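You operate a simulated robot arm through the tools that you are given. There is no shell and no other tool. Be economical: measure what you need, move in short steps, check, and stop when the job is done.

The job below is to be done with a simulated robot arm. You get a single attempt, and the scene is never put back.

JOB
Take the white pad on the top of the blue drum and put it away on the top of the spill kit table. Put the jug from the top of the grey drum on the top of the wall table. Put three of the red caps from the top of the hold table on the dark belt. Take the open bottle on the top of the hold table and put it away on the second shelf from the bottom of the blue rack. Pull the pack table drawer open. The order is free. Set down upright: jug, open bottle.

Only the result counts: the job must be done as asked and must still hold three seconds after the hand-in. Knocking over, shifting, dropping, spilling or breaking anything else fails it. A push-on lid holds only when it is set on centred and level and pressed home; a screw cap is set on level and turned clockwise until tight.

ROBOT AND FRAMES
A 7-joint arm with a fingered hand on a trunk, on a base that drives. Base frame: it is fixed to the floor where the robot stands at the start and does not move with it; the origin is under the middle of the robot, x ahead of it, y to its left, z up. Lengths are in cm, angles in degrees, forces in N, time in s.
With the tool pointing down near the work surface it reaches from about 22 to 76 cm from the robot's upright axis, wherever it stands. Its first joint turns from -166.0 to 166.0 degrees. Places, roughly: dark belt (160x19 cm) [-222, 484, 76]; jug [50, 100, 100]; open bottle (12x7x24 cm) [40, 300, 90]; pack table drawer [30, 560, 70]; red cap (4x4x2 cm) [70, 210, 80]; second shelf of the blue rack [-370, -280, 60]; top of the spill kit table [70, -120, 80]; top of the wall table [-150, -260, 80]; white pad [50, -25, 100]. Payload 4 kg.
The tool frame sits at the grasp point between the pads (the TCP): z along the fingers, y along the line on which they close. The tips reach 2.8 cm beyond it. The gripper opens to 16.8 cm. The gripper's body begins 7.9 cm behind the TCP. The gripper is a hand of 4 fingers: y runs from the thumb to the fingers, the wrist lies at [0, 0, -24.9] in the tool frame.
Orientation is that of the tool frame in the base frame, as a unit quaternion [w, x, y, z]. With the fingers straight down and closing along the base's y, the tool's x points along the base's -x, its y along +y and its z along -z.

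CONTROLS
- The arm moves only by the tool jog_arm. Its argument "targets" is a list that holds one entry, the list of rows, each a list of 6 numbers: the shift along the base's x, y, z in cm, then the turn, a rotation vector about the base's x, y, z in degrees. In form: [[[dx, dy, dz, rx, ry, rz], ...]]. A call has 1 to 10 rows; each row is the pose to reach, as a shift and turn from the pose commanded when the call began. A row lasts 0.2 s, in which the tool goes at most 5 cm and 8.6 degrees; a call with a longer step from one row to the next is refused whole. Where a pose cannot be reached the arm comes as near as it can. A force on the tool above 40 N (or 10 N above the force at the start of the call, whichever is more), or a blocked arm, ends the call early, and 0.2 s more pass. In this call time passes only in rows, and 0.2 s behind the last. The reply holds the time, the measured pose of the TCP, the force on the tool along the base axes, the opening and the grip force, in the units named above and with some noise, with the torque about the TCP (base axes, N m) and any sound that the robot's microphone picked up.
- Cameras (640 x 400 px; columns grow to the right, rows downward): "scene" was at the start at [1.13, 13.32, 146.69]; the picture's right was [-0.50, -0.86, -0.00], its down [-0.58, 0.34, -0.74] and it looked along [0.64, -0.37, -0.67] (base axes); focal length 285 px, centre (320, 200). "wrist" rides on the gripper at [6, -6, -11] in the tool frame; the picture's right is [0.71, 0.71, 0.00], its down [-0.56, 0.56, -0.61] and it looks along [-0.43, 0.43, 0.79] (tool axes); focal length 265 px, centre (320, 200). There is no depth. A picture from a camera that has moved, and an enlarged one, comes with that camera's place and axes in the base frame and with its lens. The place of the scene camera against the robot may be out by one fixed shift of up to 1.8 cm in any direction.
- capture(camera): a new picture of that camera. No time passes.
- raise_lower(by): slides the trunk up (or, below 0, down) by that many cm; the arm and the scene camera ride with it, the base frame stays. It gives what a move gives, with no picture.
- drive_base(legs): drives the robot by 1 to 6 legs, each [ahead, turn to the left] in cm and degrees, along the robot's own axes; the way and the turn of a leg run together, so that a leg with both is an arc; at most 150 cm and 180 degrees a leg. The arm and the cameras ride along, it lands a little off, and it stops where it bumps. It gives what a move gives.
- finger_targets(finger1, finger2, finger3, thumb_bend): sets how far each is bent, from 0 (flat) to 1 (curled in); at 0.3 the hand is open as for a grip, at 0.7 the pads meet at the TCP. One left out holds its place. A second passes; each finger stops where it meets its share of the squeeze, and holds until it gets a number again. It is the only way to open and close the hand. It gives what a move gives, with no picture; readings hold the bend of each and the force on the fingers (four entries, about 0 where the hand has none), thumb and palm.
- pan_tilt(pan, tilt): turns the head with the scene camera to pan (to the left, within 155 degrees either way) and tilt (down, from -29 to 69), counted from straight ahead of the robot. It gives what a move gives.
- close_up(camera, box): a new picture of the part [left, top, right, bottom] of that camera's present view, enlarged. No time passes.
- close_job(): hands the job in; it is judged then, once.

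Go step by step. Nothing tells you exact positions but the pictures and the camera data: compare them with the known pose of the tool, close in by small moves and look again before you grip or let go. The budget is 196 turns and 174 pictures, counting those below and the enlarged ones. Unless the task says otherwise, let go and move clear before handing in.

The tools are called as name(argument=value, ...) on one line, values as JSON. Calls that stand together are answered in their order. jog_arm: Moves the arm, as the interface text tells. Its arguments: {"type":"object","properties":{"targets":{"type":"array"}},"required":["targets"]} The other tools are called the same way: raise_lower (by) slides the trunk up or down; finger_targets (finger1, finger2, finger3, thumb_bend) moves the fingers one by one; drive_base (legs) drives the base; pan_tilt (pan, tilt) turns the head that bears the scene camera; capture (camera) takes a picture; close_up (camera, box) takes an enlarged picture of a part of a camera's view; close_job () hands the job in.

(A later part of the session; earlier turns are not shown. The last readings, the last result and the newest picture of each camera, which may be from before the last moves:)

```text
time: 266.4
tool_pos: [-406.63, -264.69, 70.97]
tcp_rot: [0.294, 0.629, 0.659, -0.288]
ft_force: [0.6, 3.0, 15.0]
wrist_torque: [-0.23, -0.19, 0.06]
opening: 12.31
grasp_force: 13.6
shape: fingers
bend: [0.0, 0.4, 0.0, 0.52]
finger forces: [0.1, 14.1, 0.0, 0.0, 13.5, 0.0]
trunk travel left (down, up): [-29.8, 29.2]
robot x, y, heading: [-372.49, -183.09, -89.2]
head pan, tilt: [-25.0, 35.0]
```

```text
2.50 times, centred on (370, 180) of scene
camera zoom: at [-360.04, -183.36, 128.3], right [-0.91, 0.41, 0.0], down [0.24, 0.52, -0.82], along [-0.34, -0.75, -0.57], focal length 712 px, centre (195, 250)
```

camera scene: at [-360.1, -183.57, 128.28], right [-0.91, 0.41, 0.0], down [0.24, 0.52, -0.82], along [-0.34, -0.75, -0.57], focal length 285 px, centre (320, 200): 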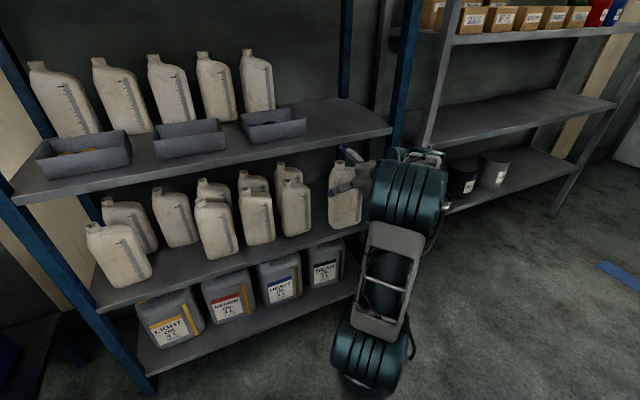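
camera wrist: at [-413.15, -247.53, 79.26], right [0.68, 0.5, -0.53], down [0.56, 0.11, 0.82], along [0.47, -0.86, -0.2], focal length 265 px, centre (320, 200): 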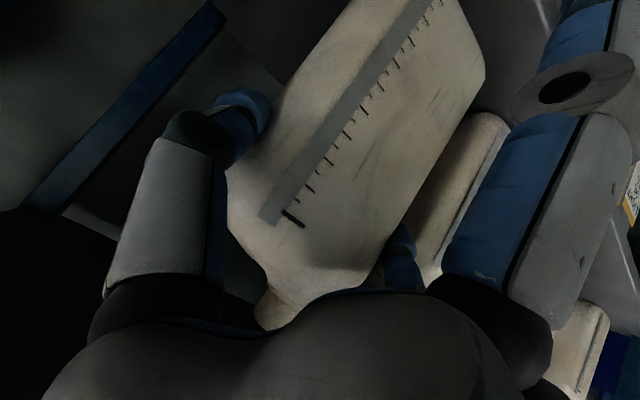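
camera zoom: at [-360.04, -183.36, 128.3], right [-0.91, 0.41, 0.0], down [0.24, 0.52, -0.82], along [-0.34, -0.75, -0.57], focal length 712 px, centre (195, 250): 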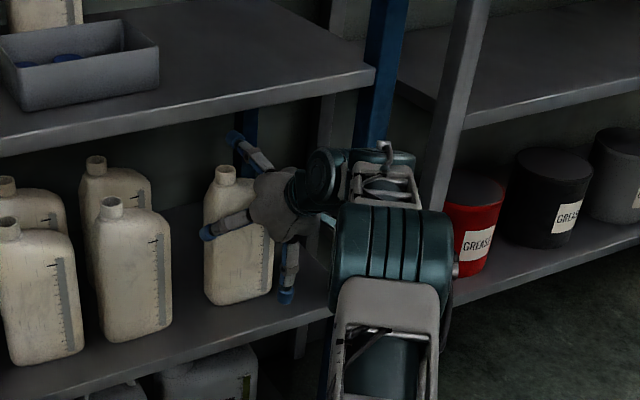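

The bottle stands on the shelf (15 N). Relieve slightly and open.

jog_arm(targets=[[[0, 0, 0.3, 0, 0, 0]]])

finger_targets(finger2=0.28, thumb_bend=0.28)

close_up(camera="scene", box=[280, 100, 460, 260])

capture(camera="wrist")

```text
time: 266.9
tool_pos: [-406.63, -264.68, 70.89]
tcp_rot: [0.293, 0.63, 0.66, -0.285]
ft_force: [-0.1, 2.8, 12.7]
wrist_torque: [-0.25, 0.03, 0.0]
opening: 12.34
grasp_force: 14.2
shape: fingers
bend: [0.0, 0.4, 0.0, 0.52]
finger forces: [0.0, 13.9, 0.1, 0.0, 14.0, 0.1]
trunk travel left (down, up): [-29.8, 29.2]
robot x, y, heading: [-372.72, -183.09, -89.2]
head pan, tilt: [-25.0, 35.0]
```

```text
time: 267.9
tool_pos: [-406.59, -264.61, 70.67]
tcp_rot: [0.294, 0.631, 0.66, -0.284]
ft_force: [0.2, -0.2, 0.1]
wrist_torque: [-0.01, 0.0, -0.01]
opening: 14.48
grasp_force: 0.1
shape: fingers
bend: [0.0, 0.28, 0.0, 0.28]
finger forces: [0.0, 0.0, 0.0, 0.0, 0.0, 0.0]
trunk travel left (down, up): [-29.8, 29.2]
robot x, y, heading: [-372.55, -183.33, -89.1]
head pan, tilt: [-25.0, 35.0]
```

```text
2.50 times, centred on (370, 180) of scene
camera zoom: at [-360.11, -183.56, 128.27], right [-0.91, 0.41, 0.0], down [0.24, 0.52, -0.82], along [-0.34, -0.75, -0.57], focal length 712 px, centre (195, 250)
```

zoom: 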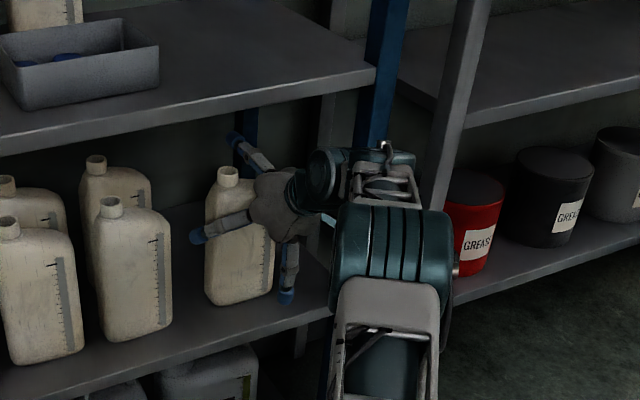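

```text
75 pictures are left
camera wrist: at [-413.18, -252.76, 73.5], right [0.68, 0.5, -0.53], down [0.56, 0.11, 0.82], along [0.47, -0.86, -0.2], focal length 265 px, centre (320, 200)
```

wrist: 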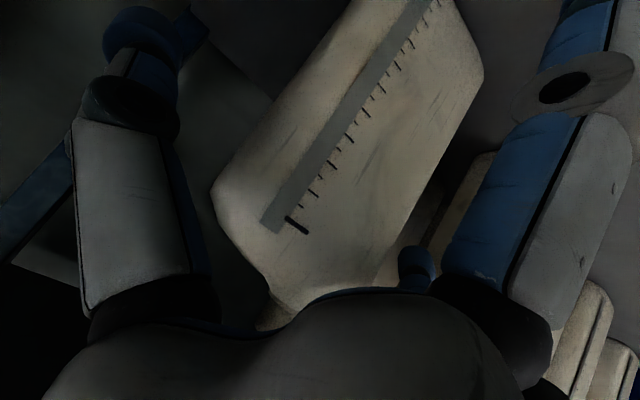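

Released and standing. Retreat straight back out of the rack.

jog_arm(targets=[[[0, 0.5, 0.4, 0, 0, 0], [0, 2, 0.5, 0, 0, 0], [0, 4, 0.5, 0, 0, 0], [0, 7, 0.5, 0, 0, 0], [0, 10, 0.5, 0, 0, 0], [0, 14, 0.5, 0, 0, 0]]])

drive_base(legs=[[-40, 0]])

close_up(camera="scene", box=[220, 60, 460, 260])

```text
time: 269.2
tool_pos: [-406.7, -250.63, 71.29]
tcp_rot: [0.293, 0.631, 0.66, -0.284]
ft_force: [-0.5, 0.4, 0.1]
wrist_torque: [-0.02, -0.01, 0.04]
opening: 14.5
grasp_force: 0.0
shape: fingers
bend: [0.0, 0.28, 0.0, 0.28]
finger forces: [0.0, 0.0, 0.1, 0.1, 0.1, 0.0]
trunk travel left (down, up): [-29.8, 29.2]
robot x, y, heading: [-372.4, -183.06, -89.0]
head pan, tilt: [-25.0, 35.0]
```

```text
time: 271.8
tool_pos: [-406.78, -210.48, 71.26]
tcp_rot: [0.295, 0.628, 0.662, -0.282]
ft_force: [0.6, -0.6, 0.2]
wrist_torque: [0.0, -0.01, 0.03]
opening: 14.48
grasp_force: 0.1
shape: fingers
bend: [0.0, 0.28, 0.0, 0.28]
finger forces: [0.1, 0.0, 0.0, 0.1, 0.1, 0.1]
trunk travel left (down, up): [-29.8, 29.2]
robot x, y, heading: [-373.15, -142.73, -88.8]
head pan, tilt: [-25.0, 35.0]
```

```text
2.00 times, centred on (340, 160) of scene
camera zoom: at [-360.73, -142.99, 128.27], right [-0.91, 0.41, 0.0], down [0.23, 0.52, -0.82], along [-0.33, -0.75, -0.57], focal length 569 px, centre (280, 280)
```

zoom: 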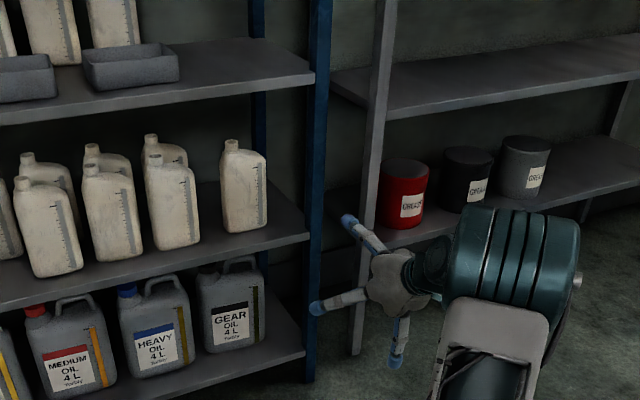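

The bottle stands upright on the second shelf. Now I'll bring the hand back to vertical, closer in, raise the trunk, and drive to the hold table for the caps.

jog_arm(targets=[[[2, 3, 1, 8, 0, 0], [4, 6, 2, 16, 0, 0], [6, 9, 3, 24, 0, 0], [8, 12, 4, 32, 0, 0], [10, 15, 5, 40, 0, 0], [12, 18, 6, 48.5, 0, 0]]])

raise_lower(by=26)

drive_base(legs=[[0, 88.9], [107, 0], [107, 0], [106, 0], [0, 90]])

drive_base(legs=[[118, 0], [118, 0], [118, 0], [0, -90]])

pan_tilt(pan=5, tilt=40)

capture(camera="scene")

```text
time: 273.2
tool_pos: [-395.11, -192.29, 77.12]
tcp_rot: [0.01, 0.694, 0.72, 0.015]
ft_force: [-0.5, 0.5, 0.6]
wrist_torque: [0.01, 0.02, -0.01]
opening: 14.49
grasp_force: 0.0
shape: fingers
bend: [0.0, 0.28, 0.0, 0.28]
finger forces: [0.0, 0.0, 0.1, 0.1, 0.0, 0.1]
trunk travel left (down, up): [-29.8, 29.2]
robot x, y, heading: [-372.79, -142.33, -88.9]
head pan, tilt: [-25.0, 35.0]
```

```text
time: 275.8
tool_pos: [-395.03, -192.43, 103.17]
tcp_rot: [0.01, 0.694, 0.72, 0.014]
ft_force: [0.1, 0.3, -0.5]
wrist_torque: [0.01, 0.03, -0.01]
opening: 14.47
grasp_force: 0.1
shape: fingers
bend: [0.0, 0.28, 0.0, 0.28]
finger forces: [0.0, 0.0, 0.0, 0.1, 0.1, 0.1]
trunk travel left (down, up): [-55.8, 3.2]
robot x, y, heading: [-373.45, -142.48, -89.0]
head pan, tilt: [-25.0, 35.0]
```

```text
time: 299.3
tool_pos: [-27.37, -88.81, 103.19]
tcp_rot: [0.014, 0.718, -0.696, -0.01]
ft_force: [0.8, 1.3, -0.3]
wrist_torque: [0.0, -0.02, 0.03]
opening: 14.49
grasp_force: 0.0
shape: fingers
bend: [0.0, 0.28, 0.0, 0.28]
finger forces: [0.0, 0.0, 0.1, 0.1, 0.1, 0.1]
trunk travel left (down, up): [-55.8, 3.2]
robot x, y, heading: [-49.31, -138.46, 90.9]
head pan, tilt: [-25.0, 35.0]
```

```text
time: 320.3
tool_pos: [-1.59, 191.18, 103.22]
tcp_rot: [-0.003, -0.008, 1.0, 0.017]
ft_force: [0.0, -0.5, 0.0]
wrist_torque: [-0.02, -0.03, 0.01]
opening: 14.44
grasp_force: 0.1
shape: fingers
bend: [0.0, 0.28, 0.0, 0.28]
finger forces: [0.0, 0.0, 0.0, 0.1, 0.1, 0.0]
trunk travel left (down, up): [-55.8, 3.2]
robot x, y, heading: [-51.31, 214.1, -0.2]
head pan, tilt: [-25.0, 35.0]
```

```text
time: 321.2
tool_pos: [-1.57, 191.12, 103.27]
tcp_rot: [-0.003, -0.007, 1.0, 0.018]
ft_force: [0.5, 0.7, 0.0]
wrist_torque: [0.03, 0.03, 0.02]
opening: 14.48
grasp_force: 0.0
shape: fingers
bend: [0.0, 0.28, 0.0, 0.28]
finger forces: [0.0, 0.0, 0.0, 0.0, 0.0, 0.1]
trunk travel left (down, up): [-55.8, 3.2]
robot x, y, heading: [-51.12, 213.95, -0.0]
head pan, tilt: [5.0, 40.0]
```

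```text
73 pictures are left
camera scene: at [-48.64, 232.28, 153.52], right [0.08, -1.0, 0.0], down [-0.64, -0.05, -0.77], along [0.76, 0.06, -0.64], focal length 285 px, centre (320, 200)
```

scene: 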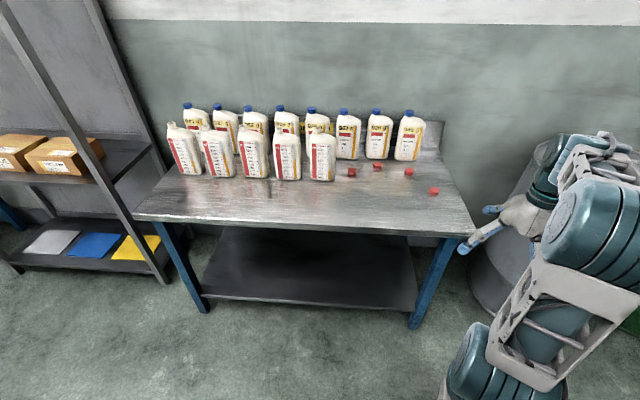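

Four red caps: about [50,190], [62,198], [66,212], [60,225]. I'll drive closer, preset a compact four-finger opening, and move over the nearest cap.

drive_base(legs=[[45, 0]])

finger_targets(finger1=0.48, finger2=0.48, finger3=0.48, thumb_bend=0.48)

capture(camera="wrist")

capture(camera="scene")

```text
time: 324.0
tool_pos: [44.54, 191.44, 103.17]
tcp_rot: [-0.002, -0.011, 1.0, 0.018]
ft_force: [0.6, -0.8, 0.6]
wrist_torque: [0.02, 0.02, 0.02]
opening: 14.49
grasp_force: 0.0
shape: fingers
bend: [0.0, 0.28, 0.0, 0.28]
finger forces: [0.0, 0.0, 0.0, 0.1, 0.1, 0.1]
trunk travel left (down, up): [-55.8, 3.2]
robot x, y, heading: [-5.06, 214.13, 0.3]
head pan, tilt: [5.0, 40.0]
```

```text
time: 325.0
tool_pos: [44.48, 191.43, 103.16]
tcp_rot: [-0.003, -0.011, 1.0, 0.018]
ft_force: [0.2, 0.2, -0.2]
wrist_torque: [-0.03, -0.02, 0.02]
opening: 6.39
grasp_force: 0.2
shape: fingers
bend: [0.48, 0.48, 0.48, 0.48]
finger forces: [0.1, 0.0, 0.1, 0.0, 0.0, 0.0]
trunk travel left (down, up): [-55.8, 3.2]
robot x, y, heading: [-4.94, 214.08, 0.3]
head pan, tilt: [5.0, 40.0]
```

```text
72 pictures are left
camera wrist: at [38.63, 184.96, 113.93], right [-0.72, 0.69, 0.03], down [0.55, 0.55, 0.63], along [0.42, 0.47, -0.78], focal length 265 px, centre (320, 200)
```

wrist: 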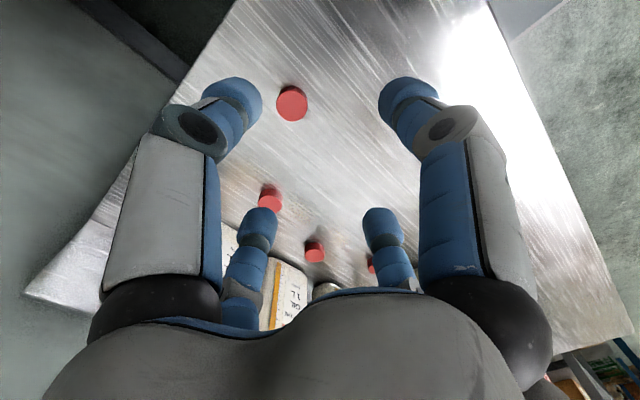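

```text
71 pictures are left
camera scene: at [-2.72, 232.32, 153.52], right [0.09, -1.0, 0.0], down [-0.64, -0.06, -0.77], along [0.76, 0.07, -0.64], focal length 285 px, centre (320, 200)
```

scene: 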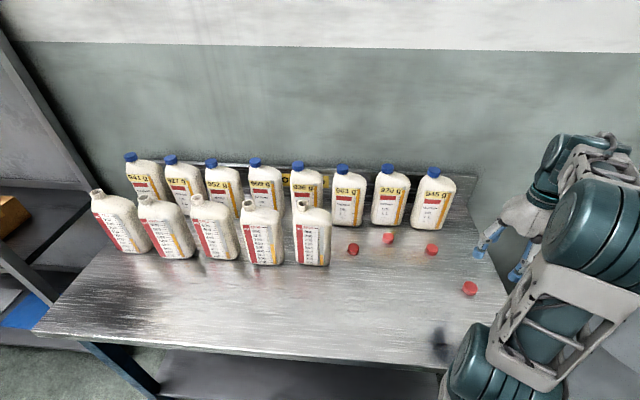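

Wrist view puts the first cap at [48.2, 191.3]. Move over it and descend to z≈87.

jog_arm(targets=[[[3.7, -0.1, 0, 0, 0, 0], [3.7, -0.1, -4, 0, 0, 0], [3.7, -0.1, -8, 0, 0, 0], [3.7, -0.1, -12, 0, 0, 0], [3.7, -0.1, -15, 0, 0, 0]]])

capture(camera="wrist")

```text
time: 326.2
tool_pos: [48.24, 191.36, 88.25]
tcp_rot: [-0.004, -0.01, 1.0, 0.017]
ft_force: [-0.5, -0.9, -0.6]
wrist_torque: [0.0, 0.0, -0.02]
opening: 6.38
grasp_force: 0.0
shape: fingers
bend: [0.48, 0.48, 0.48, 0.48]
finger forces: [0.1, 0.0, 0.0, 0.0, 0.0, 0.0]
trunk travel left (down, up): [-55.8, 3.2]
robot x, y, heading: [-4.76, 213.88, 0.3]
head pan, tilt: [5.0, 40.0]
```

```text
70 pictures are left
camera wrist: at [42.35, 184.87, 99.09], right [-0.72, 0.69, 0.03], down [0.55, 0.55, 0.63], along [0.42, 0.47, -0.78], focal length 265 px, centre (320, 200)
```

wrist: 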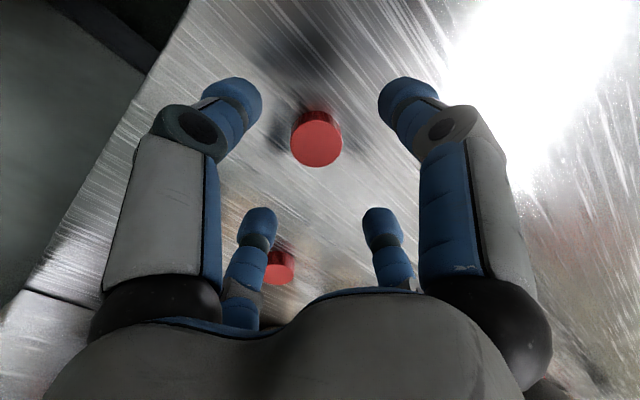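

Centred. Lower gently toward the table.

jog_arm(targets=[[[0.1, 0.1, -1.5, 0, 0, 0], [0.1, 0.1, -3, 0, 0, 0], [0.1, 0.1, -3.6, 0, 0, 0], [0.1, 0.1, -4.2, 0, 0, 0]]])

capture(camera="wrist")

```text
time: 327.2
tool_pos: [48.32, 191.37, 84.12]
tcp_rot: [-0.003, -0.011, 1.0, 0.017]
ft_force: [0.3, -0.2, 0.4]
wrist_torque: [-0.02, 0.0, 0.03]
opening: 6.38
grasp_force: 0.1
shape: fingers
bend: [0.48, 0.48, 0.48, 0.48]
finger forces: [0.0, 0.0, 0.0, 0.0, 0.0, 0.0]
trunk travel left (down, up): [-55.8, 3.2]
robot x, y, heading: [-5.35, 214.04, 0.3]
head pan, tilt: [5.0, 40.0]
```

```text
69 pictures are left
camera wrist: at [42.41, 184.86, 94.92], right [-0.72, 0.69, 0.03], down [0.55, 0.55, 0.63], along [0.42, 0.47, -0.78], focal length 265 px, centre (320, 200)
```

wrist: 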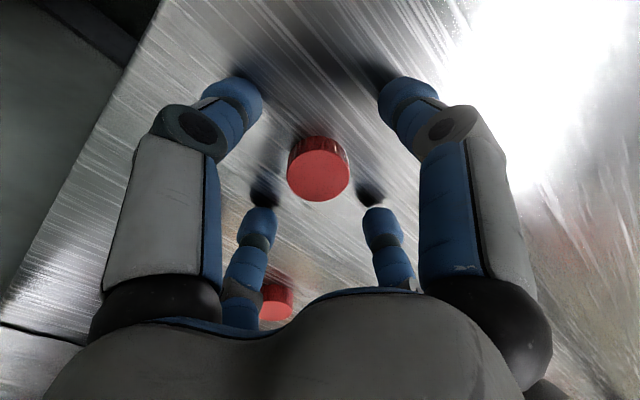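

The tips are about 0.7 cm above the surface. Lower 0.3 and close on the cap.

jog_arm(targets=[[[0.1, 0, -0.3, 0, 0, 0]]])

finger_targets(finger1=0.68, finger2=0.68, finger3=0.68, thumb_bend=0.68)

capture(camera="wrist")

```text
time: 327.6
tool_pos: [48.51, 191.3, 83.81]
tcp_rot: [-0.002, -0.011, 1.0, 0.018]
ft_force: [-1.9, -0.9, 4.8]
wrist_torque: [-0.36, 0.06, -0.12]
opening: 6.36
grasp_force: 3.1
shape: fingers
bend: [0.48, 0.48, 0.48, 0.48]
finger forces: [0.1, 0.0, 0.1, 0.1, 5.5, 0.0]
trunk travel left (down, up): [-55.8, 3.2]
robot x, y, heading: [-5.16, 214.08, 0.2]
head pan, tilt: [5.0, 40.0]
```

```text
time: 328.6
tool_pos: [48.34, 191.44, 83.89]
tcp_rot: [-0.003, -0.011, 1.0, 0.018]
ft_force: [-0.7, -0.5, -0.1]
wrist_torque: [-0.01, 0.0, 0.04]
opening: 2.02
grasp_force: 13.6
shape: fingers
bend: [0.62, 0.62, 0.62, 0.63]
finger forces: [6.0, 6.6, 6.3, 0.0, 9.3, 0.0]
trunk travel left (down, up): [-55.8, 3.2]
robot x, y, heading: [-5.15, 213.89, -0.2]
head pan, tilt: [5.0, 40.0]
```

```text
68 pictures are left
camera wrist: at [42.53, 184.89, 94.55], right [-0.72, 0.69, 0.03], down [0.55, 0.55, 0.63], along [0.42, 0.47, -0.78], focal length 265 px, centre (320, 200)
```

wrist: 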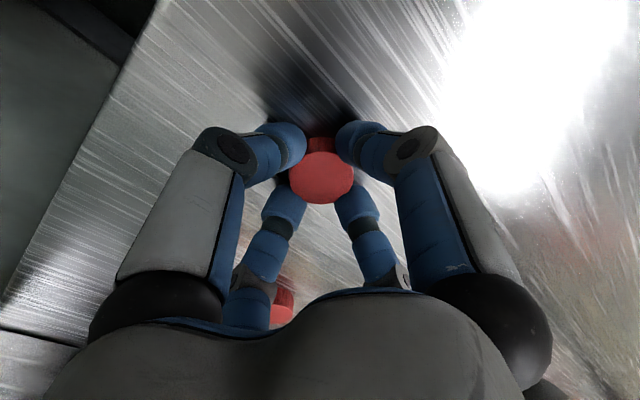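

Secure four-finger grip. Lift, back off, and drive north toward the belt.

jog_arm(targets=[[[0, 0, 2, 0, 0, 0], [0, 0, 6, 0, 0, 0], [0, 0, 10, 0, 0, 0], [-2, 2, 14, 0, 0, 0], [-4, 6, 18, 0, 0, 0], [-5, 10, 19, 0, 0, 0]]])

drive_base(legs=[[-48, 0], [0, 90], [100, 0], [100, 0], [0, 90]])

pan_tilt(pan=-10, tilt=25)

capture(camera="scene")

pan_tilt(pan=-95, tilt=30)

capture(camera="scene")

```text
refused: row 5 steps farther than a row can; nothing moved
```

```text
time: 348.6
tool_pos: [-89.98, 440.5, 83.81]
tcp_rot: [0.017, 0.999, -0.035, 0.001]
ft_force: [0.1, 0.2, -0.3]
wrist_torque: [-0.01, 0.03, 0.02]
opening: 1.95
grasp_force: 13.6
shape: fingers
bend: [0.62, 0.62, 0.62, 0.63]
finger forces: [5.6, 6.4, 6.0, 0.0, 9.2, 0.0]
trunk travel left (down, up): [-55.8, 3.2]
robot x, y, heading: [-38.6, 413.24, 174.6]
head pan, tilt: [5.0, 40.0]
```

```text
time: 349.3
tool_pos: [-89.86, 440.41, 83.8]
tcp_rot: [0.018, 0.999, -0.034, 0.002]
ft_force: [0.7, -0.7, -0.6]
wrist_torque: [0.04, -0.01, 0.01]
opening: 1.98
grasp_force: 13.4
shape: fingers
bend: [0.62, 0.62, 0.62, 0.63]
finger forces: [5.5, 6.3, 6.1, 0.1, 9.3, 0.0]
trunk travel left (down, up): [-55.8, 3.2]
robot x, y, heading: [-38.53, 412.89, 174.9]
head pan, tilt: [-10.0, 25.0]
```

```text
67 pictures are left
camera scene: at [-43.1, 399.98, 155.84], right [0.26, 0.97, 0.0], down [0.41, -0.11, -0.91], along [-0.88, 0.23, -0.42], focal length 285 px, centre (320, 200)
```

scene: 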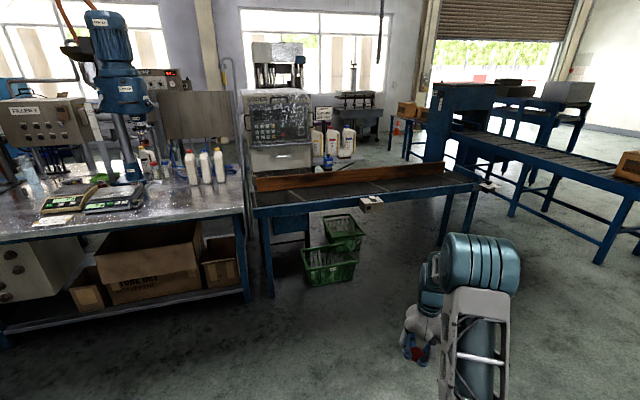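

```text
time: 350.9
tool_pos: [-89.89, 440.39, 83.83]
tcp_rot: [0.018, 0.999, -0.034, 0.003]
ft_force: [0.3, 0.2, 0.4]
wrist_torque: [0.02, 0.01, 0.01]
opening: 1.98
grasp_force: 13.5
shape: fingers
bend: [0.62, 0.62, 0.62, 0.63]
finger forces: [5.5, 6.4, 6.1, 0.1, 9.2, 0.0]
trunk travel left (down, up): [-55.8, 3.2]
robot x, y, heading: [-38.55, 413.52, 175.0]
head pan, tilt: [-95.0, 30.0]
```

```text
66 pictures are left
camera scene: at [-32.63, 406.51, 155.05], right [0.99, -0.17, 0.0], down [-0.09, -0.49, -0.87], along [0.15, 0.85, -0.5], focal length 285 px, centre (320, 200)
```

scene: 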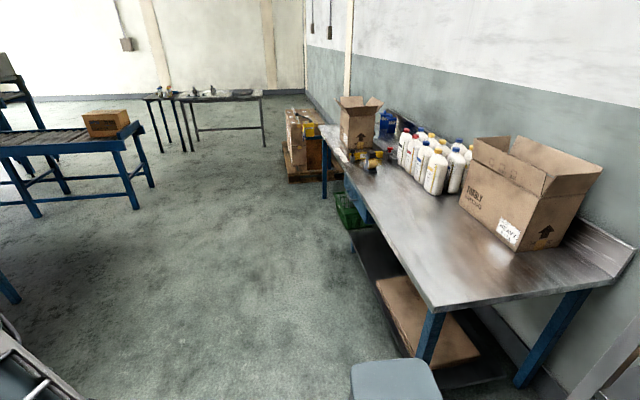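

The lift was refused (step too long) but the cap came along safely. The belt runs along y at x≈-222, its front edge near x≈-204. I'll raise the hand now and drive to face the belt.

jog_arm(targets=[[[0, 0, 4, 0, 0, 0], [0, 0, 8, 0, 0, 0], [0, 0, 12, 0, 0, 0], [0, 0, 16, 0, 0, 0]]])

drive_base(legs=[[0, -23], [125, 0], [0, 28]])

pan_tilt(pan=0, tilt=45)

capture(camera="scene")

capture(camera="wrist")

```text
time: 351.9
tool_pos: [-89.82, 440.65, 99.88]
tcp_rot: [0.018, 0.999, -0.034, 0.001]
ft_force: [-0.1, -1.4, -0.3]
wrist_torque: [0.0, -0.02, -0.01]
opening: 1.98
grasp_force: 14.0
shape: fingers
bend: [0.62, 0.62, 0.62, 0.63]
finger forces: [5.4, 6.6, 6.0, 0.0, 9.1, 0.0]
trunk travel left (down, up): [-55.8, 3.2]
robot x, y, heading: [-38.95, 413.29, 175.1]
head pan, tilt: [-95.0, 30.0]
```

```text
time: 360.8
tool_pos: [-200.53, 497.99, 99.95]
tcp_rot: [0.017, 1.0, -0.004, 0.002]
ft_force: [0.6, 0.1, 0.3]
wrist_torque: [0.0, 0.03, -0.02]
opening: 1.96
grasp_force: 13.8
shape: fingers
bend: [0.63, 0.62, 0.62, 0.63]
finger forces: [5.4, 6.5, 6.1, 0.0, 9.0, 0.1]
trunk travel left (down, up): [-55.8, 3.2]
robot x, y, heading: [-147.57, 473.32, 178.7]
head pan, tilt: [-95.0, 30.0]
```

```text
time: 362.5
tool_pos: [-200.58, 497.88, 99.93]
tcp_rot: [0.017, 1.0, -0.003, 0.002]
ft_force: [-0.3, -0.7, 0.6]
wrist_torque: [-0.01, 0.02, 0.01]
opening: 1.96
grasp_force: 13.5
shape: fingers
bend: [0.63, 0.62, 0.62, 0.63]
finger forces: [5.4, 6.5, 6.2, 0.0, 9.1, 0.1]
trunk travel left (down, up): [-55.8, 3.2]
robot x, y, heading: [-147.88, 473.71, 178.5]
head pan, tilt: [0.0, 45.0]
```

```text
65 pictures are left
camera scene: at [-150.27, 458.58, 152.79], right [0.03, 1.0, 0.0], down [0.71, -0.02, -0.71], along [-0.71, 0.02, -0.71], focal length 285 px, centre (320, 200)
```

scene: 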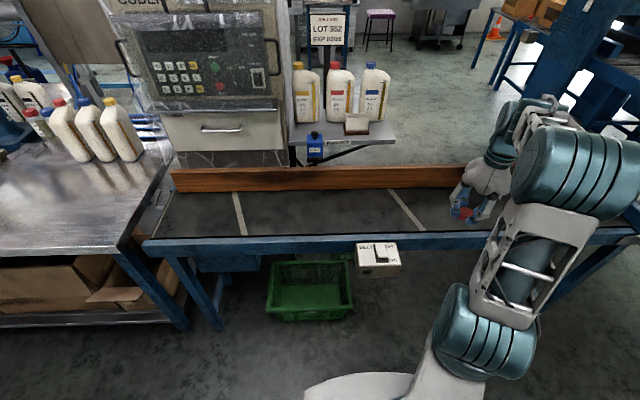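

```text
64 pictures are left
camera wrist: at [-194.51, 504.3, 110.6], right [0.7, -0.71, 0.03], down [-0.56, -0.53, 0.63], along [-0.43, -0.46, -0.78], focal length 265 px, centre (320, 200)
```

wrist: 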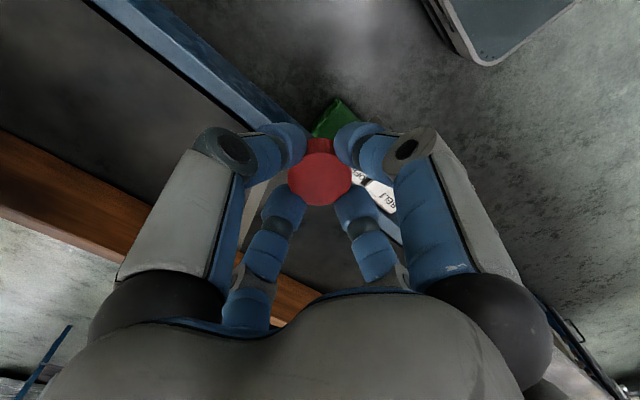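

The dark belt spans x≈-211…-232 between the wooden rail and the blue front edge. Drive 13 cm closer, then move over the belt's middle and lower part way.

drive_base(legs=[[13, 0]])

jog_arm(targets=[[[-3, -2, 0, 0, 0, 0], [-6, -5, 0, 0, 0, 0], [-7.3, -8, 0, 0, 0, 0], [-7.3, -8, -4, 0, 0, 0], [-7.3, -8, -8, 0, 0, 0], [-7.3, -8, -12, 0, 0, 0], [-7.3, -8, -15, 0, 0, 0]]])

capture(camera="wrist")

close_up(camera="scene", box=[300, 120, 540, 280])

```text
time: 363.8
tool_pos: [-213.53, 498.0, 99.82]
tcp_rot: [0.017, 1.0, -0.003, 0.002]
ft_force: [-0.4, 0.8, -0.1]
wrist_torque: [-0.02, 0.0, -0.01]
opening: 1.93
grasp_force: 13.4
shape: fingers
bend: [0.63, 0.62, 0.62, 0.63]
finger forces: [5.4, 6.5, 6.0, 0.1, 8.9, 0.1]
trunk travel left (down, up): [-55.8, 3.2]
robot x, y, heading: [-160.99, 473.99, 178.7]
head pan, tilt: [0.0, 45.0]
```

```text
time: 365.4
tool_pos: [-220.9, 490.09, 84.7]
tcp_rot: [0.018, 1.0, -0.003, 0.003]
ft_force: [0.0, 0.7, -0.8]
wrist_torque: [-0.01, 0.03, -0.01]
opening: 1.92
grasp_force: 13.5
shape: fingers
bend: [0.63, 0.62, 0.62, 0.63]
finger forces: [5.4, 6.8, 6.1, 0.0, 8.8, 0.0]
trunk travel left (down, up): [-55.8, 3.2]
robot x, y, heading: [-160.4, 474.08, 178.9]
head pan, tilt: [0.0, 45.0]
```

```text
63 pictures are left
camera wrist: at [-214.95, 496.57, 95.57], right [0.7, -0.71, 0.03], down [-0.56, -0.53, 0.63], along [-0.43, -0.46, -0.78], focal length 265 px, centre (320, 200)
```

wrist: 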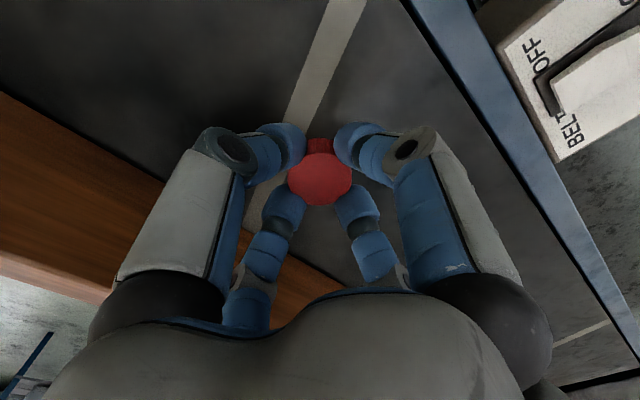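

```text
2.50 times, centred on (420, 200) of scene
camera zoom: at [-163.16, 458.9, 152.8], right [0.02, 1.0, 0.0], down [0.71, -0.02, -0.71], along [-0.71, 0.02, -0.71], focal length 712 px, centre (70, 200)
```

zoom: 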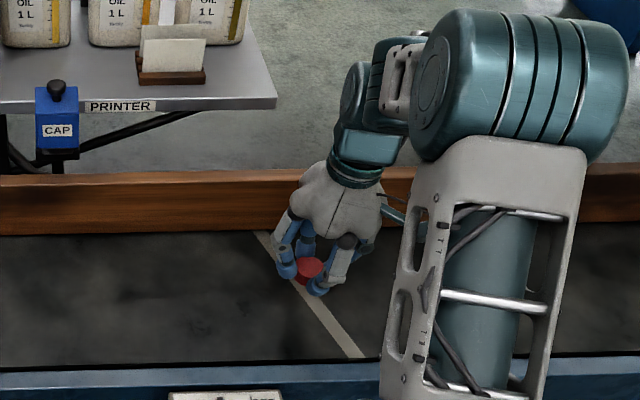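

Over the belt's middle (the belt switch reads OFF; I'll stay clear of it). Lower to contact.

jog_arm(targets=[[[0, 0, -1.5, 0, 0, 0], [0, 0, -2.5, 0, 0, 0], [0, 0, -3, 0, 0, 0], [0, 0, -3.5, 0, 0, 0], [0, 0, -4, 0, 0, 0]]])

capture(camera="wrist")

```text
time: 366.6
tool_pos: [-220.81, 490.18, 80.82]
tcp_rot: [0.018, 1.0, -0.002, 0.003]
ft_force: [-0.3, 1.0, -0.1]
wrist_torque: [-0.01, -0.02, -0.01]
opening: 1.9
grasp_force: 13.7
shape: fingers
bend: [0.63, 0.62, 0.62, 0.63]
finger forces: [5.4, 6.8, 6.1, 0.1, 8.8, 0.1]
trunk travel left (down, up): [-55.8, 3.2]
robot x, y, heading: [-160.44, 474.1, 178.7]
head pan, tilt: [0.0, 45.0]
```

```text
61 pictures are left
camera wrist: at [-214.8, 496.52, 91.57], right [0.7, -0.71, 0.03], down [-0.56, -0.53, 0.63], along [-0.43, -0.46, -0.78], focal length 265 px, centre (320, 200)
```

wrist: 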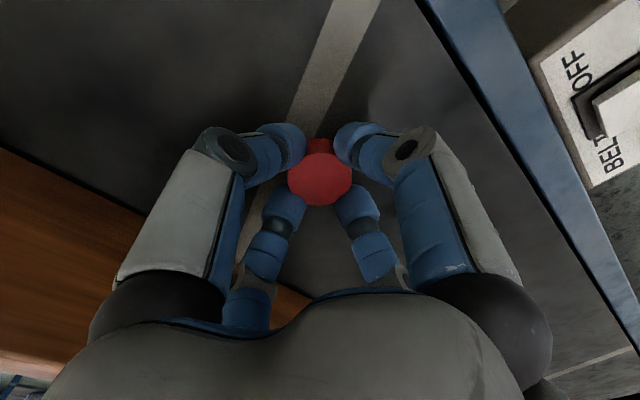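

jog_arm(targets=[[[0, 0, -0.5, 0, 0, 0], [0, 0, -1, 0, 0, 0], [0, 0, -1.5, 0, 0, 0], [0, 0, -2, 0, 0, 0], [0, 0, -2.4, 0, 0, 0], [0, 0, -2.8, 0, 0, 0]]])

```text
time: 367.6
tool_pos: [-220.8, 490.13, 79.57]
tcp_rot: [0.017, 1.0, -0.002, -0.002]
ft_force: [6.5, -1.6, 24.0]
wrist_torque: [-0.02, -0.23, -0.09]
opening: 1.9
grasp_force: 19.5
shape: fingers
bend: [0.62, 0.61, 0.62, 0.63]
finger forces: [8.8, 9.2, 7.5, 0.0, 14.0, 0.1]
trunk travel left (down, up): [-55.8, 3.2]
robot x, y, heading: [-160.57, 473.72, 178.7]
head pan, tilt: [0.0, 45.0]
stopped in row 5: the force on the tool passed its limit at 44 N (the readings are from after the stop); the commanded pose is now the measured one
```

Contact: cap on the belt. Relieve and open, then lift.

jog_arm(targets=[[[0, 0, 0.6, 0, 0, 0]]])

finger_targets(finger1=0.48, finger2=0.48, finger3=0.48, thumb_bend=0.48)

jog_arm(targets=[[[0, 0, 2, 0, 0, 0], [0, 0, 5, 0, 0, 0], [0, 0, 9, 0, 0, 0], [0, 0, 13, 0, 0, 0], [0, 0, 17, 0, 0, 0], [0, 0, 20, 0, 0, 0]]])

capture(camera="wrist")

```text
time: 368.1
tool_pos: [-220.96, 490.22, 79.58]
tcp_rot: [0.016, 1.0, -0.004, -0.001]
ft_force: [-0.2, 0.2, -0.1]
wrist_torque: [0.0, 0.0, 0.01]
opening: 1.93
grasp_force: 13.8
shape: fingers
bend: [0.62, 0.62, 0.62, 0.63]
finger forces: [5.4, 6.9, 6.2, 0.0, 9.0, 0.0]
trunk travel left (down, up): [-55.8, 3.2]
robot x, y, heading: [-160.73, 473.94, 178.7]
head pan, tilt: [0.0, 45.0]
```

```text
time: 369.1
tool_pos: [-221.04, 490.09, 79.9]
tcp_rot: [0.017, 1.0, -0.002, -0.002]
ft_force: [-1.8, -2.9, 6.4]
wrist_torque: [0.25, 0.07, 0.11]
opening: 6.05
grasp_force: 3.8
shape: fingers
bend: [0.48, 0.48, 0.48, 0.5]
finger forces: [0.0, 0.1, 0.0, 0.1, 6.9, 0.0]
trunk travel left (down, up): [-55.8, 3.2]
robot x, y, heading: [-160.63, 473.74, 178.5]
head pan, tilt: [0.0, 45.0]
```

```text
time: 370.4
tool_pos: [-220.96, 490.03, 99.9]
tcp_rot: [0.016, 1.0, -0.003, -0.001]
ft_force: [0.2, 0.7, 0.2]
wrist_torque: [-0.04, 0.01, 0.0]
opening: 6.32
grasp_force: 0.0
shape: fingers
bend: [0.48, 0.48, 0.48, 0.48]
finger forces: [0.1, 0.0, 0.0, 0.0, 0.0, 0.1]
trunk travel left (down, up): [-55.8, 3.2]
robot x, y, heading: [-160.43, 474.25, 178.7]
head pan, tilt: [0.0, 45.0]
```

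```text
60 pictures are left
camera wrist: at [-214.97, 496.41, 110.61], right [0.7, -0.71, 0.02], down [-0.56, -0.53, 0.63], along [-0.44, -0.46, -0.77], focal length 265 px, centre (320, 200)
```

wrist: 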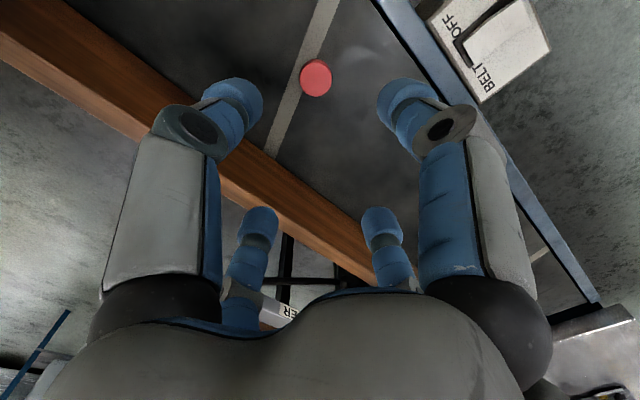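

First cap is on the belt. Return for the second cap.

drive_base(legs=[[-25, 0], [0, 90], [134, 0], [132, 0], [0, 91.3], [118, 0]])

capture(camera="wrist")

capture(camera="scene")

```text
time: 398.2
tool_pos: [39.38, 192.13, 99.8]
tcp_rot: [0.0, -0.01, 1.0, 0.017]
ft_force: [-0.1, -0.2, 0.8]
wrist_torque: [0.0, 0.0, 0.0]
opening: 6.29
grasp_force: 0.0
shape: fingers
bend: [0.48, 0.48, 0.48, 0.48]
finger forces: [0.0, 0.0, 0.0, 0.1, 0.1, 0.0]
trunk travel left (down, up): [-55.8, 3.2]
robot x, y, heading: [-21.74, 206.75, 0.1]
head pan, tilt: [0.0, 45.0]
```

```text
59 pictures are left
camera wrist: at [33.33, 185.66, 110.54], right [-0.72, 0.69, 0.02], down [0.55, 0.55, 0.63], along [0.43, 0.47, -0.77], focal length 265 px, centre (320, 200)
```

wrist: 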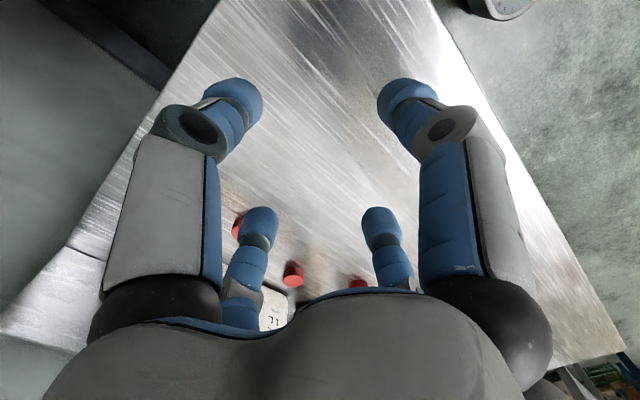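

```text
58 pictures are left
camera scene: at [-19.51, 224.3, 152.79], right [0.0, -1.0, 0.0], down [-0.71, 0.0, -0.71], along [0.71, 0.0, -0.71], focal length 285 px, centre (320, 200)
```

scene: 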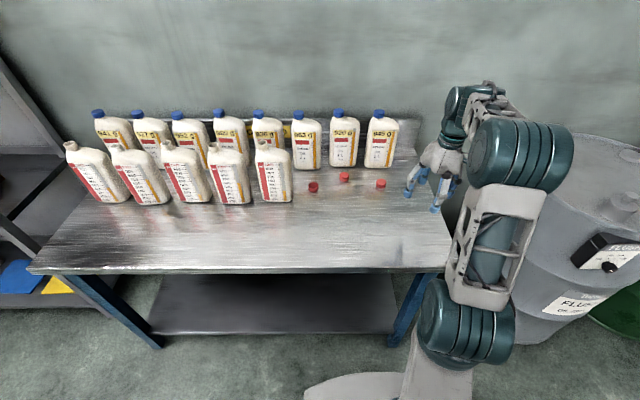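

Drive 15 cm closer and move above the second cap at about [61.8, 199].

drive_base(legs=[[15, 0]])

jog_arm(targets=[[[2, 2, 0, 0, 0, 0], [4, 4, -1, 0, 0, 0], [6, 6, -4, 0, 0, 0], [6.5, 6.5, -8, 0, 0, 0]]])

capture(camera="wrist")

```text
time: 399.6
tool_pos: [54.39, 192.0, 99.84]
tcp_rot: [0.0, -0.009, 1.0, 0.016]
ft_force: [-0.4, 0.2, -0.6]
wrist_torque: [-0.02, 0.03, 0.01]
opening: 6.3
grasp_force: 0.0
shape: fingers
bend: [0.48, 0.48, 0.48, 0.48]
finger forces: [0.0, 0.1, 0.0, 0.0, 0.1, 0.1]
trunk travel left (down, up): [-55.8, 3.2]
robot x, y, heading: [-6.46, 206.82, -0.2]
head pan, tilt: [0.0, 45.0]
```

```text
time: 400.6
tool_pos: [61.07, 198.52, 91.62]
tcp_rot: [0.001, -0.009, 1.0, 0.017]
ft_force: [1.0, -0.2, 0.2]
wrist_torque: [0.01, 0.02, -0.02]
opening: 6.3
grasp_force: 0.1
shape: fingers
bend: [0.48, 0.48, 0.48, 0.48]
finger forces: [0.1, 0.0, 0.1, 0.0, 0.0, 0.1]
trunk travel left (down, up): [-55.8, 3.2]
robot x, y, heading: [-6.68, 206.75, -0.4]
head pan, tilt: [0.0, 45.0]
```

```text
57 pictures are left
camera wrist: at [55.08, 192.07, 102.38], right [-0.72, 0.69, 0.02], down [0.55, 0.55, 0.63], along [0.43, 0.47, -0.77], focal length 265 px, centre (320, 200)
```

wrist: 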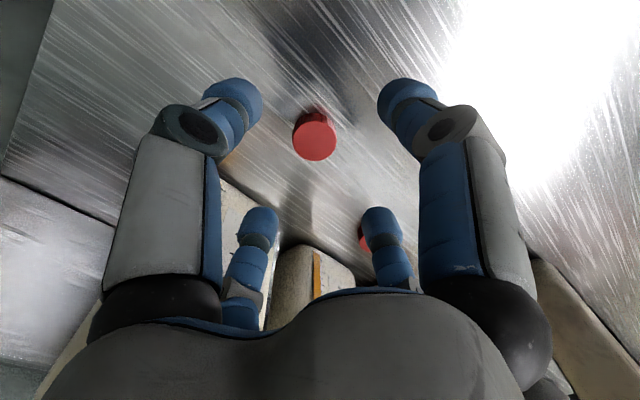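

Cap centre at [62.5, 199.9]. Correct and descend to just above gripping height.

jog_arm(targets=[[[0.7, 0.7, 0, 0, 0, 0], [1.4, 1.4, -2, 0, 0, 0], [1.4, 1.4, -4, 0, 0, 0], [1.4, 1.4, -6, 0, 0, 0], [1.4, 1.4, -7.2, 0, 0, 0]]])

capture(camera="wrist")

```text
time: 401.8
tool_pos: [62.35, 199.81, 84.57]
tcp_rot: [0.001, -0.008, 1.0, 0.017]
ft_force: [0.7, 0.6, 0.4]
wrist_torque: [-0.02, 0.0, 0.02]
opening: 6.28
grasp_force: 0.2
shape: fingers
bend: [0.48, 0.48, 0.48, 0.48]
finger forces: [0.0, 0.1, 0.1, 0.0, 0.1, 0.0]
trunk travel left (down, up): [-55.8, 3.2]
robot x, y, heading: [-6.43, 206.89, -0.0]
head pan, tilt: [0.0, 45.0]
```

```text
56 pictures are left
camera wrist: at [56.34, 193.45, 95.3], right [-0.72, 0.69, 0.02], down [0.55, 0.55, 0.63], along [0.43, 0.47, -0.77], focal length 265 px, centre (320, 200)
```

wrist: 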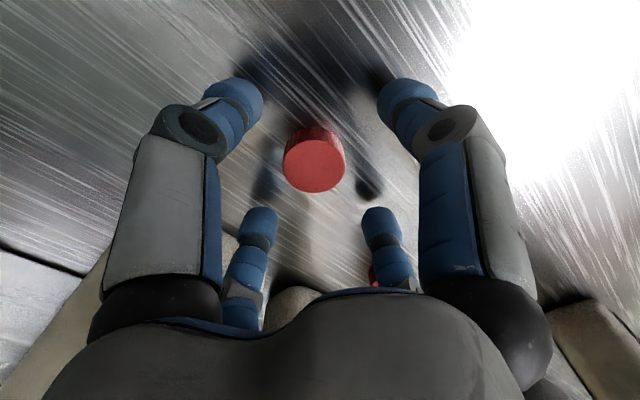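

jog_arm(targets=[[[0.1, 0, -0.6, 0, 0, 0]]])

finger_targets(finger1=0.68, finger2=0.68, finger3=0.68, thumb_bend=0.68)

jog_arm(targets=[[[0, 0, 2, 0, 0, 0], [-0.5, 0, 5, 0, 0, 0], [-2, 0, 9, 0, 0, 0], [-4, 0, 13, 0, 0, 0], [-6, 0, 16, 0, 0, 0]]])

capture(camera="wrist")

```text
time: 402.1
tool_pos: [62.45, 199.9, 83.96]
tcp_rot: [0.0, -0.009, 1.0, 0.017]
ft_force: [-0.6, 0.3, -0.5]
wrist_torque: [-0.03, -0.01, -0.02]
opening: 6.28
grasp_force: 0.1
shape: fingers
bend: [0.48, 0.48, 0.48, 0.48]
finger forces: [0.0, 0.0, 0.1, 0.0, 0.0, 0.1]
trunk travel left (down, up): [-55.8, 3.2]
robot x, y, heading: [-6.37, 206.53, -0.0]
head pan, tilt: [0.0, 45.0]
```

```text
time: 403.1
tool_pos: [62.42, 199.84, 84.05]
tcp_rot: [0.0, -0.009, 1.0, 0.017]
ft_force: [0.7, -0.3, 0.1]
wrist_torque: [0.03, 0.01, 0.03]
opening: 2.03
grasp_force: 13.9
shape: fingers
bend: [0.62, 0.62, 0.62, 0.63]
finger forces: [6.2, 6.6, 6.2, 0.1, 9.2, 0.0]
trunk travel left (down, up): [-55.8, 3.2]
robot x, y, heading: [-6.63, 206.29, -0.1]
head pan, tilt: [0.0, 45.0]
```

```text
time: 404.4
tool_pos: [56.18, 199.99, 100.2]
tcp_rot: [0.001, -0.008, 1.0, 0.017]
ft_force: [-0.1, 1.0, -0.7]
wrist_torque: [-0.01, -0.02, 0.0]
opening: 2.02
grasp_force: 13.6
shape: fingers
bend: [0.62, 0.62, 0.62, 0.63]
finger forces: [6.0, 6.7, 6.1, 0.1, 9.1, 0.0]
trunk travel left (down, up): [-55.8, 3.2]
robot x, y, heading: [-6.46, 206.96, -0.1]
head pan, tilt: [0.0, 45.0]
```

```text
55 pictures are left
camera wrist: at [50.27, 193.57, 110.93], right [-0.72, 0.69, 0.02], down [0.55, 0.55, 0.63], along [0.43, 0.47, -0.77], focal length 265 px, centre (320, 200)
```

wrist: 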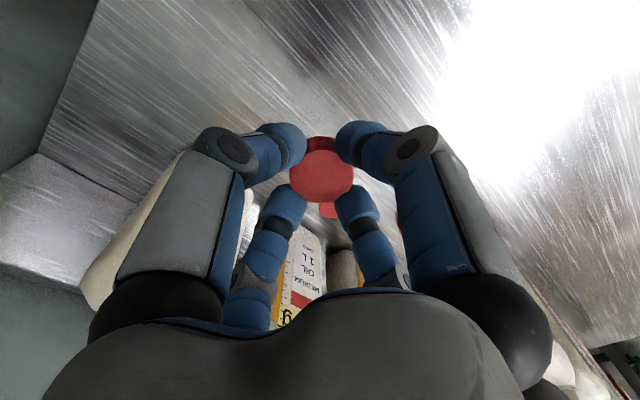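

Second cap held. Drive to the belt, aiming about 15 cm to the side of the first cap.

drive_base(legs=[[-120, 0], [0, 90], [130, 0], [130, 0], [0, 90], [28, 0]])

capture(camera="wrist")

capture(camera="scene")

```text
time: 431.9
tool_pos: [-218.53, 471.15, 100.05]
tcp_rot: [0.017, 1.0, 0.021, 0.001]
ft_force: [-0.1, -0.1, -0.8]
wrist_torque: [0.0, 0.02, -0.02]
opening: 1.99
grasp_force: 13.2
shape: fingers
bend: [0.62, 0.62, 0.62, 0.63]
finger forces: [5.5, 6.7, 6.0, 0.0, 9.1, 0.0]
trunk travel left (down, up): [-55.8, 3.2]
robot x, y, heading: [-155.57, 466.15, -178.5]
head pan, tilt: [0.0, 45.0]
```

```text
54 pictures are left
camera wrist: at [-212.78, 477.8, 110.86], right [0.74, -0.68, 0.02], down [-0.53, -0.56, 0.63], along [-0.42, -0.48, -0.77], focal length 265 px, centre (320, 200)
```

wrist: 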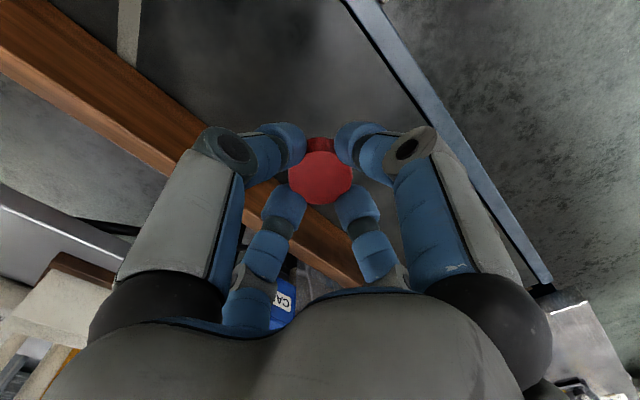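

```text
53 pictures are left
camera scene: at [-157.44, 450.75, 152.79], right [-0.02, 1.0, 0.0], down [0.71, 0.02, -0.71], along [-0.71, -0.02, -0.71], focal length 285 px, centre (320, 200)
```

scene: 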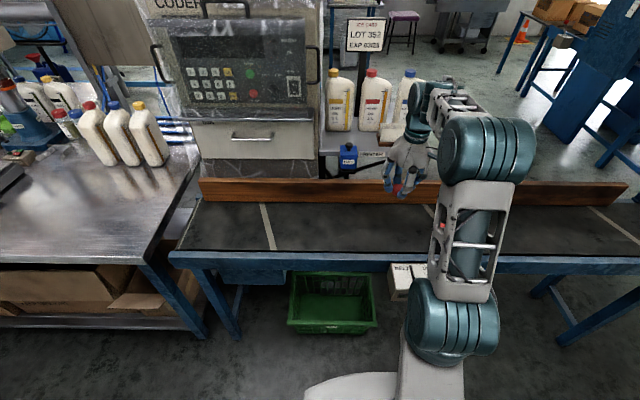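

Lower onto the belt here (x→-221).

jog_arm(targets=[[[-2.3, 0, -3, 0, 0, 0], [-2.3, 0, -7.5, 0, 0, 0], [-2.3, 0, -12, 0, 0, 0], [-2.3, 0, -16, 0, 0, 0], [-2.3, 0, -18, 0, 0, 0], [-2.3, 0, -19.2, 0, 0, 0], [-2.3, 0, -19.8, 0, 0, 0], [-2.3, 0, -20.2, 0, 0, 0]]])

capture(camera="wrist")

```text
time: 433.7
tool_pos: [-220.78, 471.18, 80.06]
tcp_rot: [0.018, 1.0, 0.02, -0.001]
ft_force: [0.0, 0.6, -0.1]
wrist_torque: [0.0, 0.0, 0.0]
opening: 1.94
grasp_force: 13.7
shape: fingers
bend: [0.62, 0.62, 0.62, 0.63]
finger forces: [5.6, 6.9, 6.0, 0.0, 8.9, 0.1]
trunk travel left (down, up): [-55.8, 3.2]
robot x, y, heading: [-155.81, 465.68, -178.6]
head pan, tilt: [0.0, 45.0]
```

```text
52 pictures are left
camera wrist: at [-215.04, 477.82, 90.69], right [0.74, -0.68, 0.02], down [-0.53, -0.56, 0.63], along [-0.42, -0.48, -0.77], focal length 265 px, centre (320, 200)
```

wrist: 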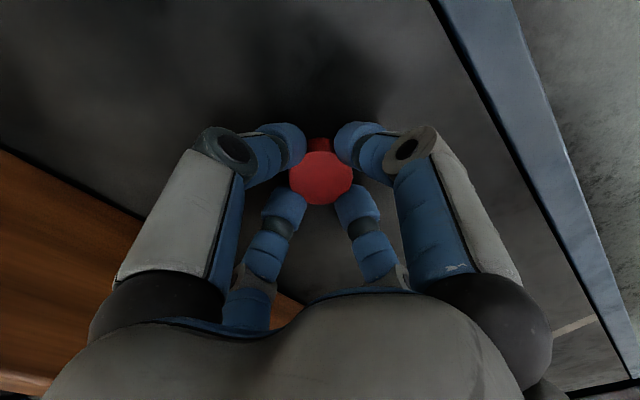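

jog_arm(targets=[[[0, 0, -0.4, 0, 0, 0], [0, 0, -0.6, 0, 0, 0]]])

finger_targets(finger1=0.5, finger2=0.5, finger3=0.5, thumb_bend=0.5)

jog_arm(targets=[[[0, 0, 2, 0, 0, 0], [0, 0, 5, 0, 0, 0], [0, 0, 9, 0, 0, 0], [0, 0, 13, 0, 0, 0], [0, 0, 17, 0, 0, 0], [0, 0, 20, 0, 0, 0]]])

capture(camera="wrist")

```text
time: 434.3
tool_pos: [-220.76, 471.1, 79.65]
tcp_rot: [0.017, 1.0, 0.021, -0.002]
ft_force: [-0.1, 0.7, 24.0]
wrist_torque: [0.06, -0.01, 0.02]
opening: 1.93
grasp_force: 18.4
shape: fingers
bend: [0.62, 0.62, 0.62, 0.63]
finger forces: [7.7, 8.9, 7.5, 0.0, 12.3, 0.0]
trunk travel left (down, up): [-55.8, 3.2]
robot x, y, heading: [-155.11, 466.13, -178.6]
head pan, tilt: [0.0, 45.0]
```

```text
time: 435.3
tool_pos: [-221.0, 470.63, 79.76]
tcp_rot: [0.018, 1.0, 0.025, -0.006]
ft_force: [2.0, -5.9, 21.9]
wrist_torque: [0.49, -0.31, -0.18]
opening: 4.6
grasp_force: 11.0
shape: fingers
bend: [0.52, 0.5, 0.5, 0.55]
finger forces: [4.7, 0.0, 0.0, 0.0, 16.7, 0.0]
trunk travel left (down, up): [-55.8, 3.2]
robot x, y, heading: [-155.37, 465.77, -178.5]
head pan, tilt: [0.0, 45.0]
stopped: the force on the tool passed its limit at 40 N (the readings are from after the stop); the commanded pose is now the measured one
```

```text
time: 436.7
tool_pos: [-221.07, 470.91, 99.41]
tcp_rot: [0.017, 1.0, 0.024, -0.002]
ft_force: [-0.2, 0.3, 0.5]
wrist_torque: [-0.01, 0.02, 0.01]
opening: 5.68
grasp_force: 0.1
shape: fingers
bend: [0.5, 0.5, 0.5, 0.5]
finger forces: [0.0, 0.0, 0.0, 0.1, 0.0, 0.0]
trunk travel left (down, up): [-55.8, 3.2]
robot x, y, heading: [-155.36, 466.02, -178.9]
head pan, tilt: [0.0, 45.0]
```

```text
51 pictures are left
camera wrist: at [-215.38, 477.63, 110.16], right [0.74, -0.67, 0.02], down [-0.53, -0.56, 0.64], along [-0.42, -0.48, -0.77], focal length 265 px, centre (320, 200)
```

wrist: 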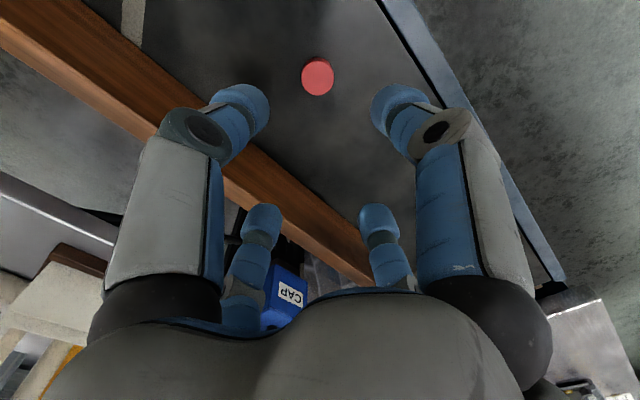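

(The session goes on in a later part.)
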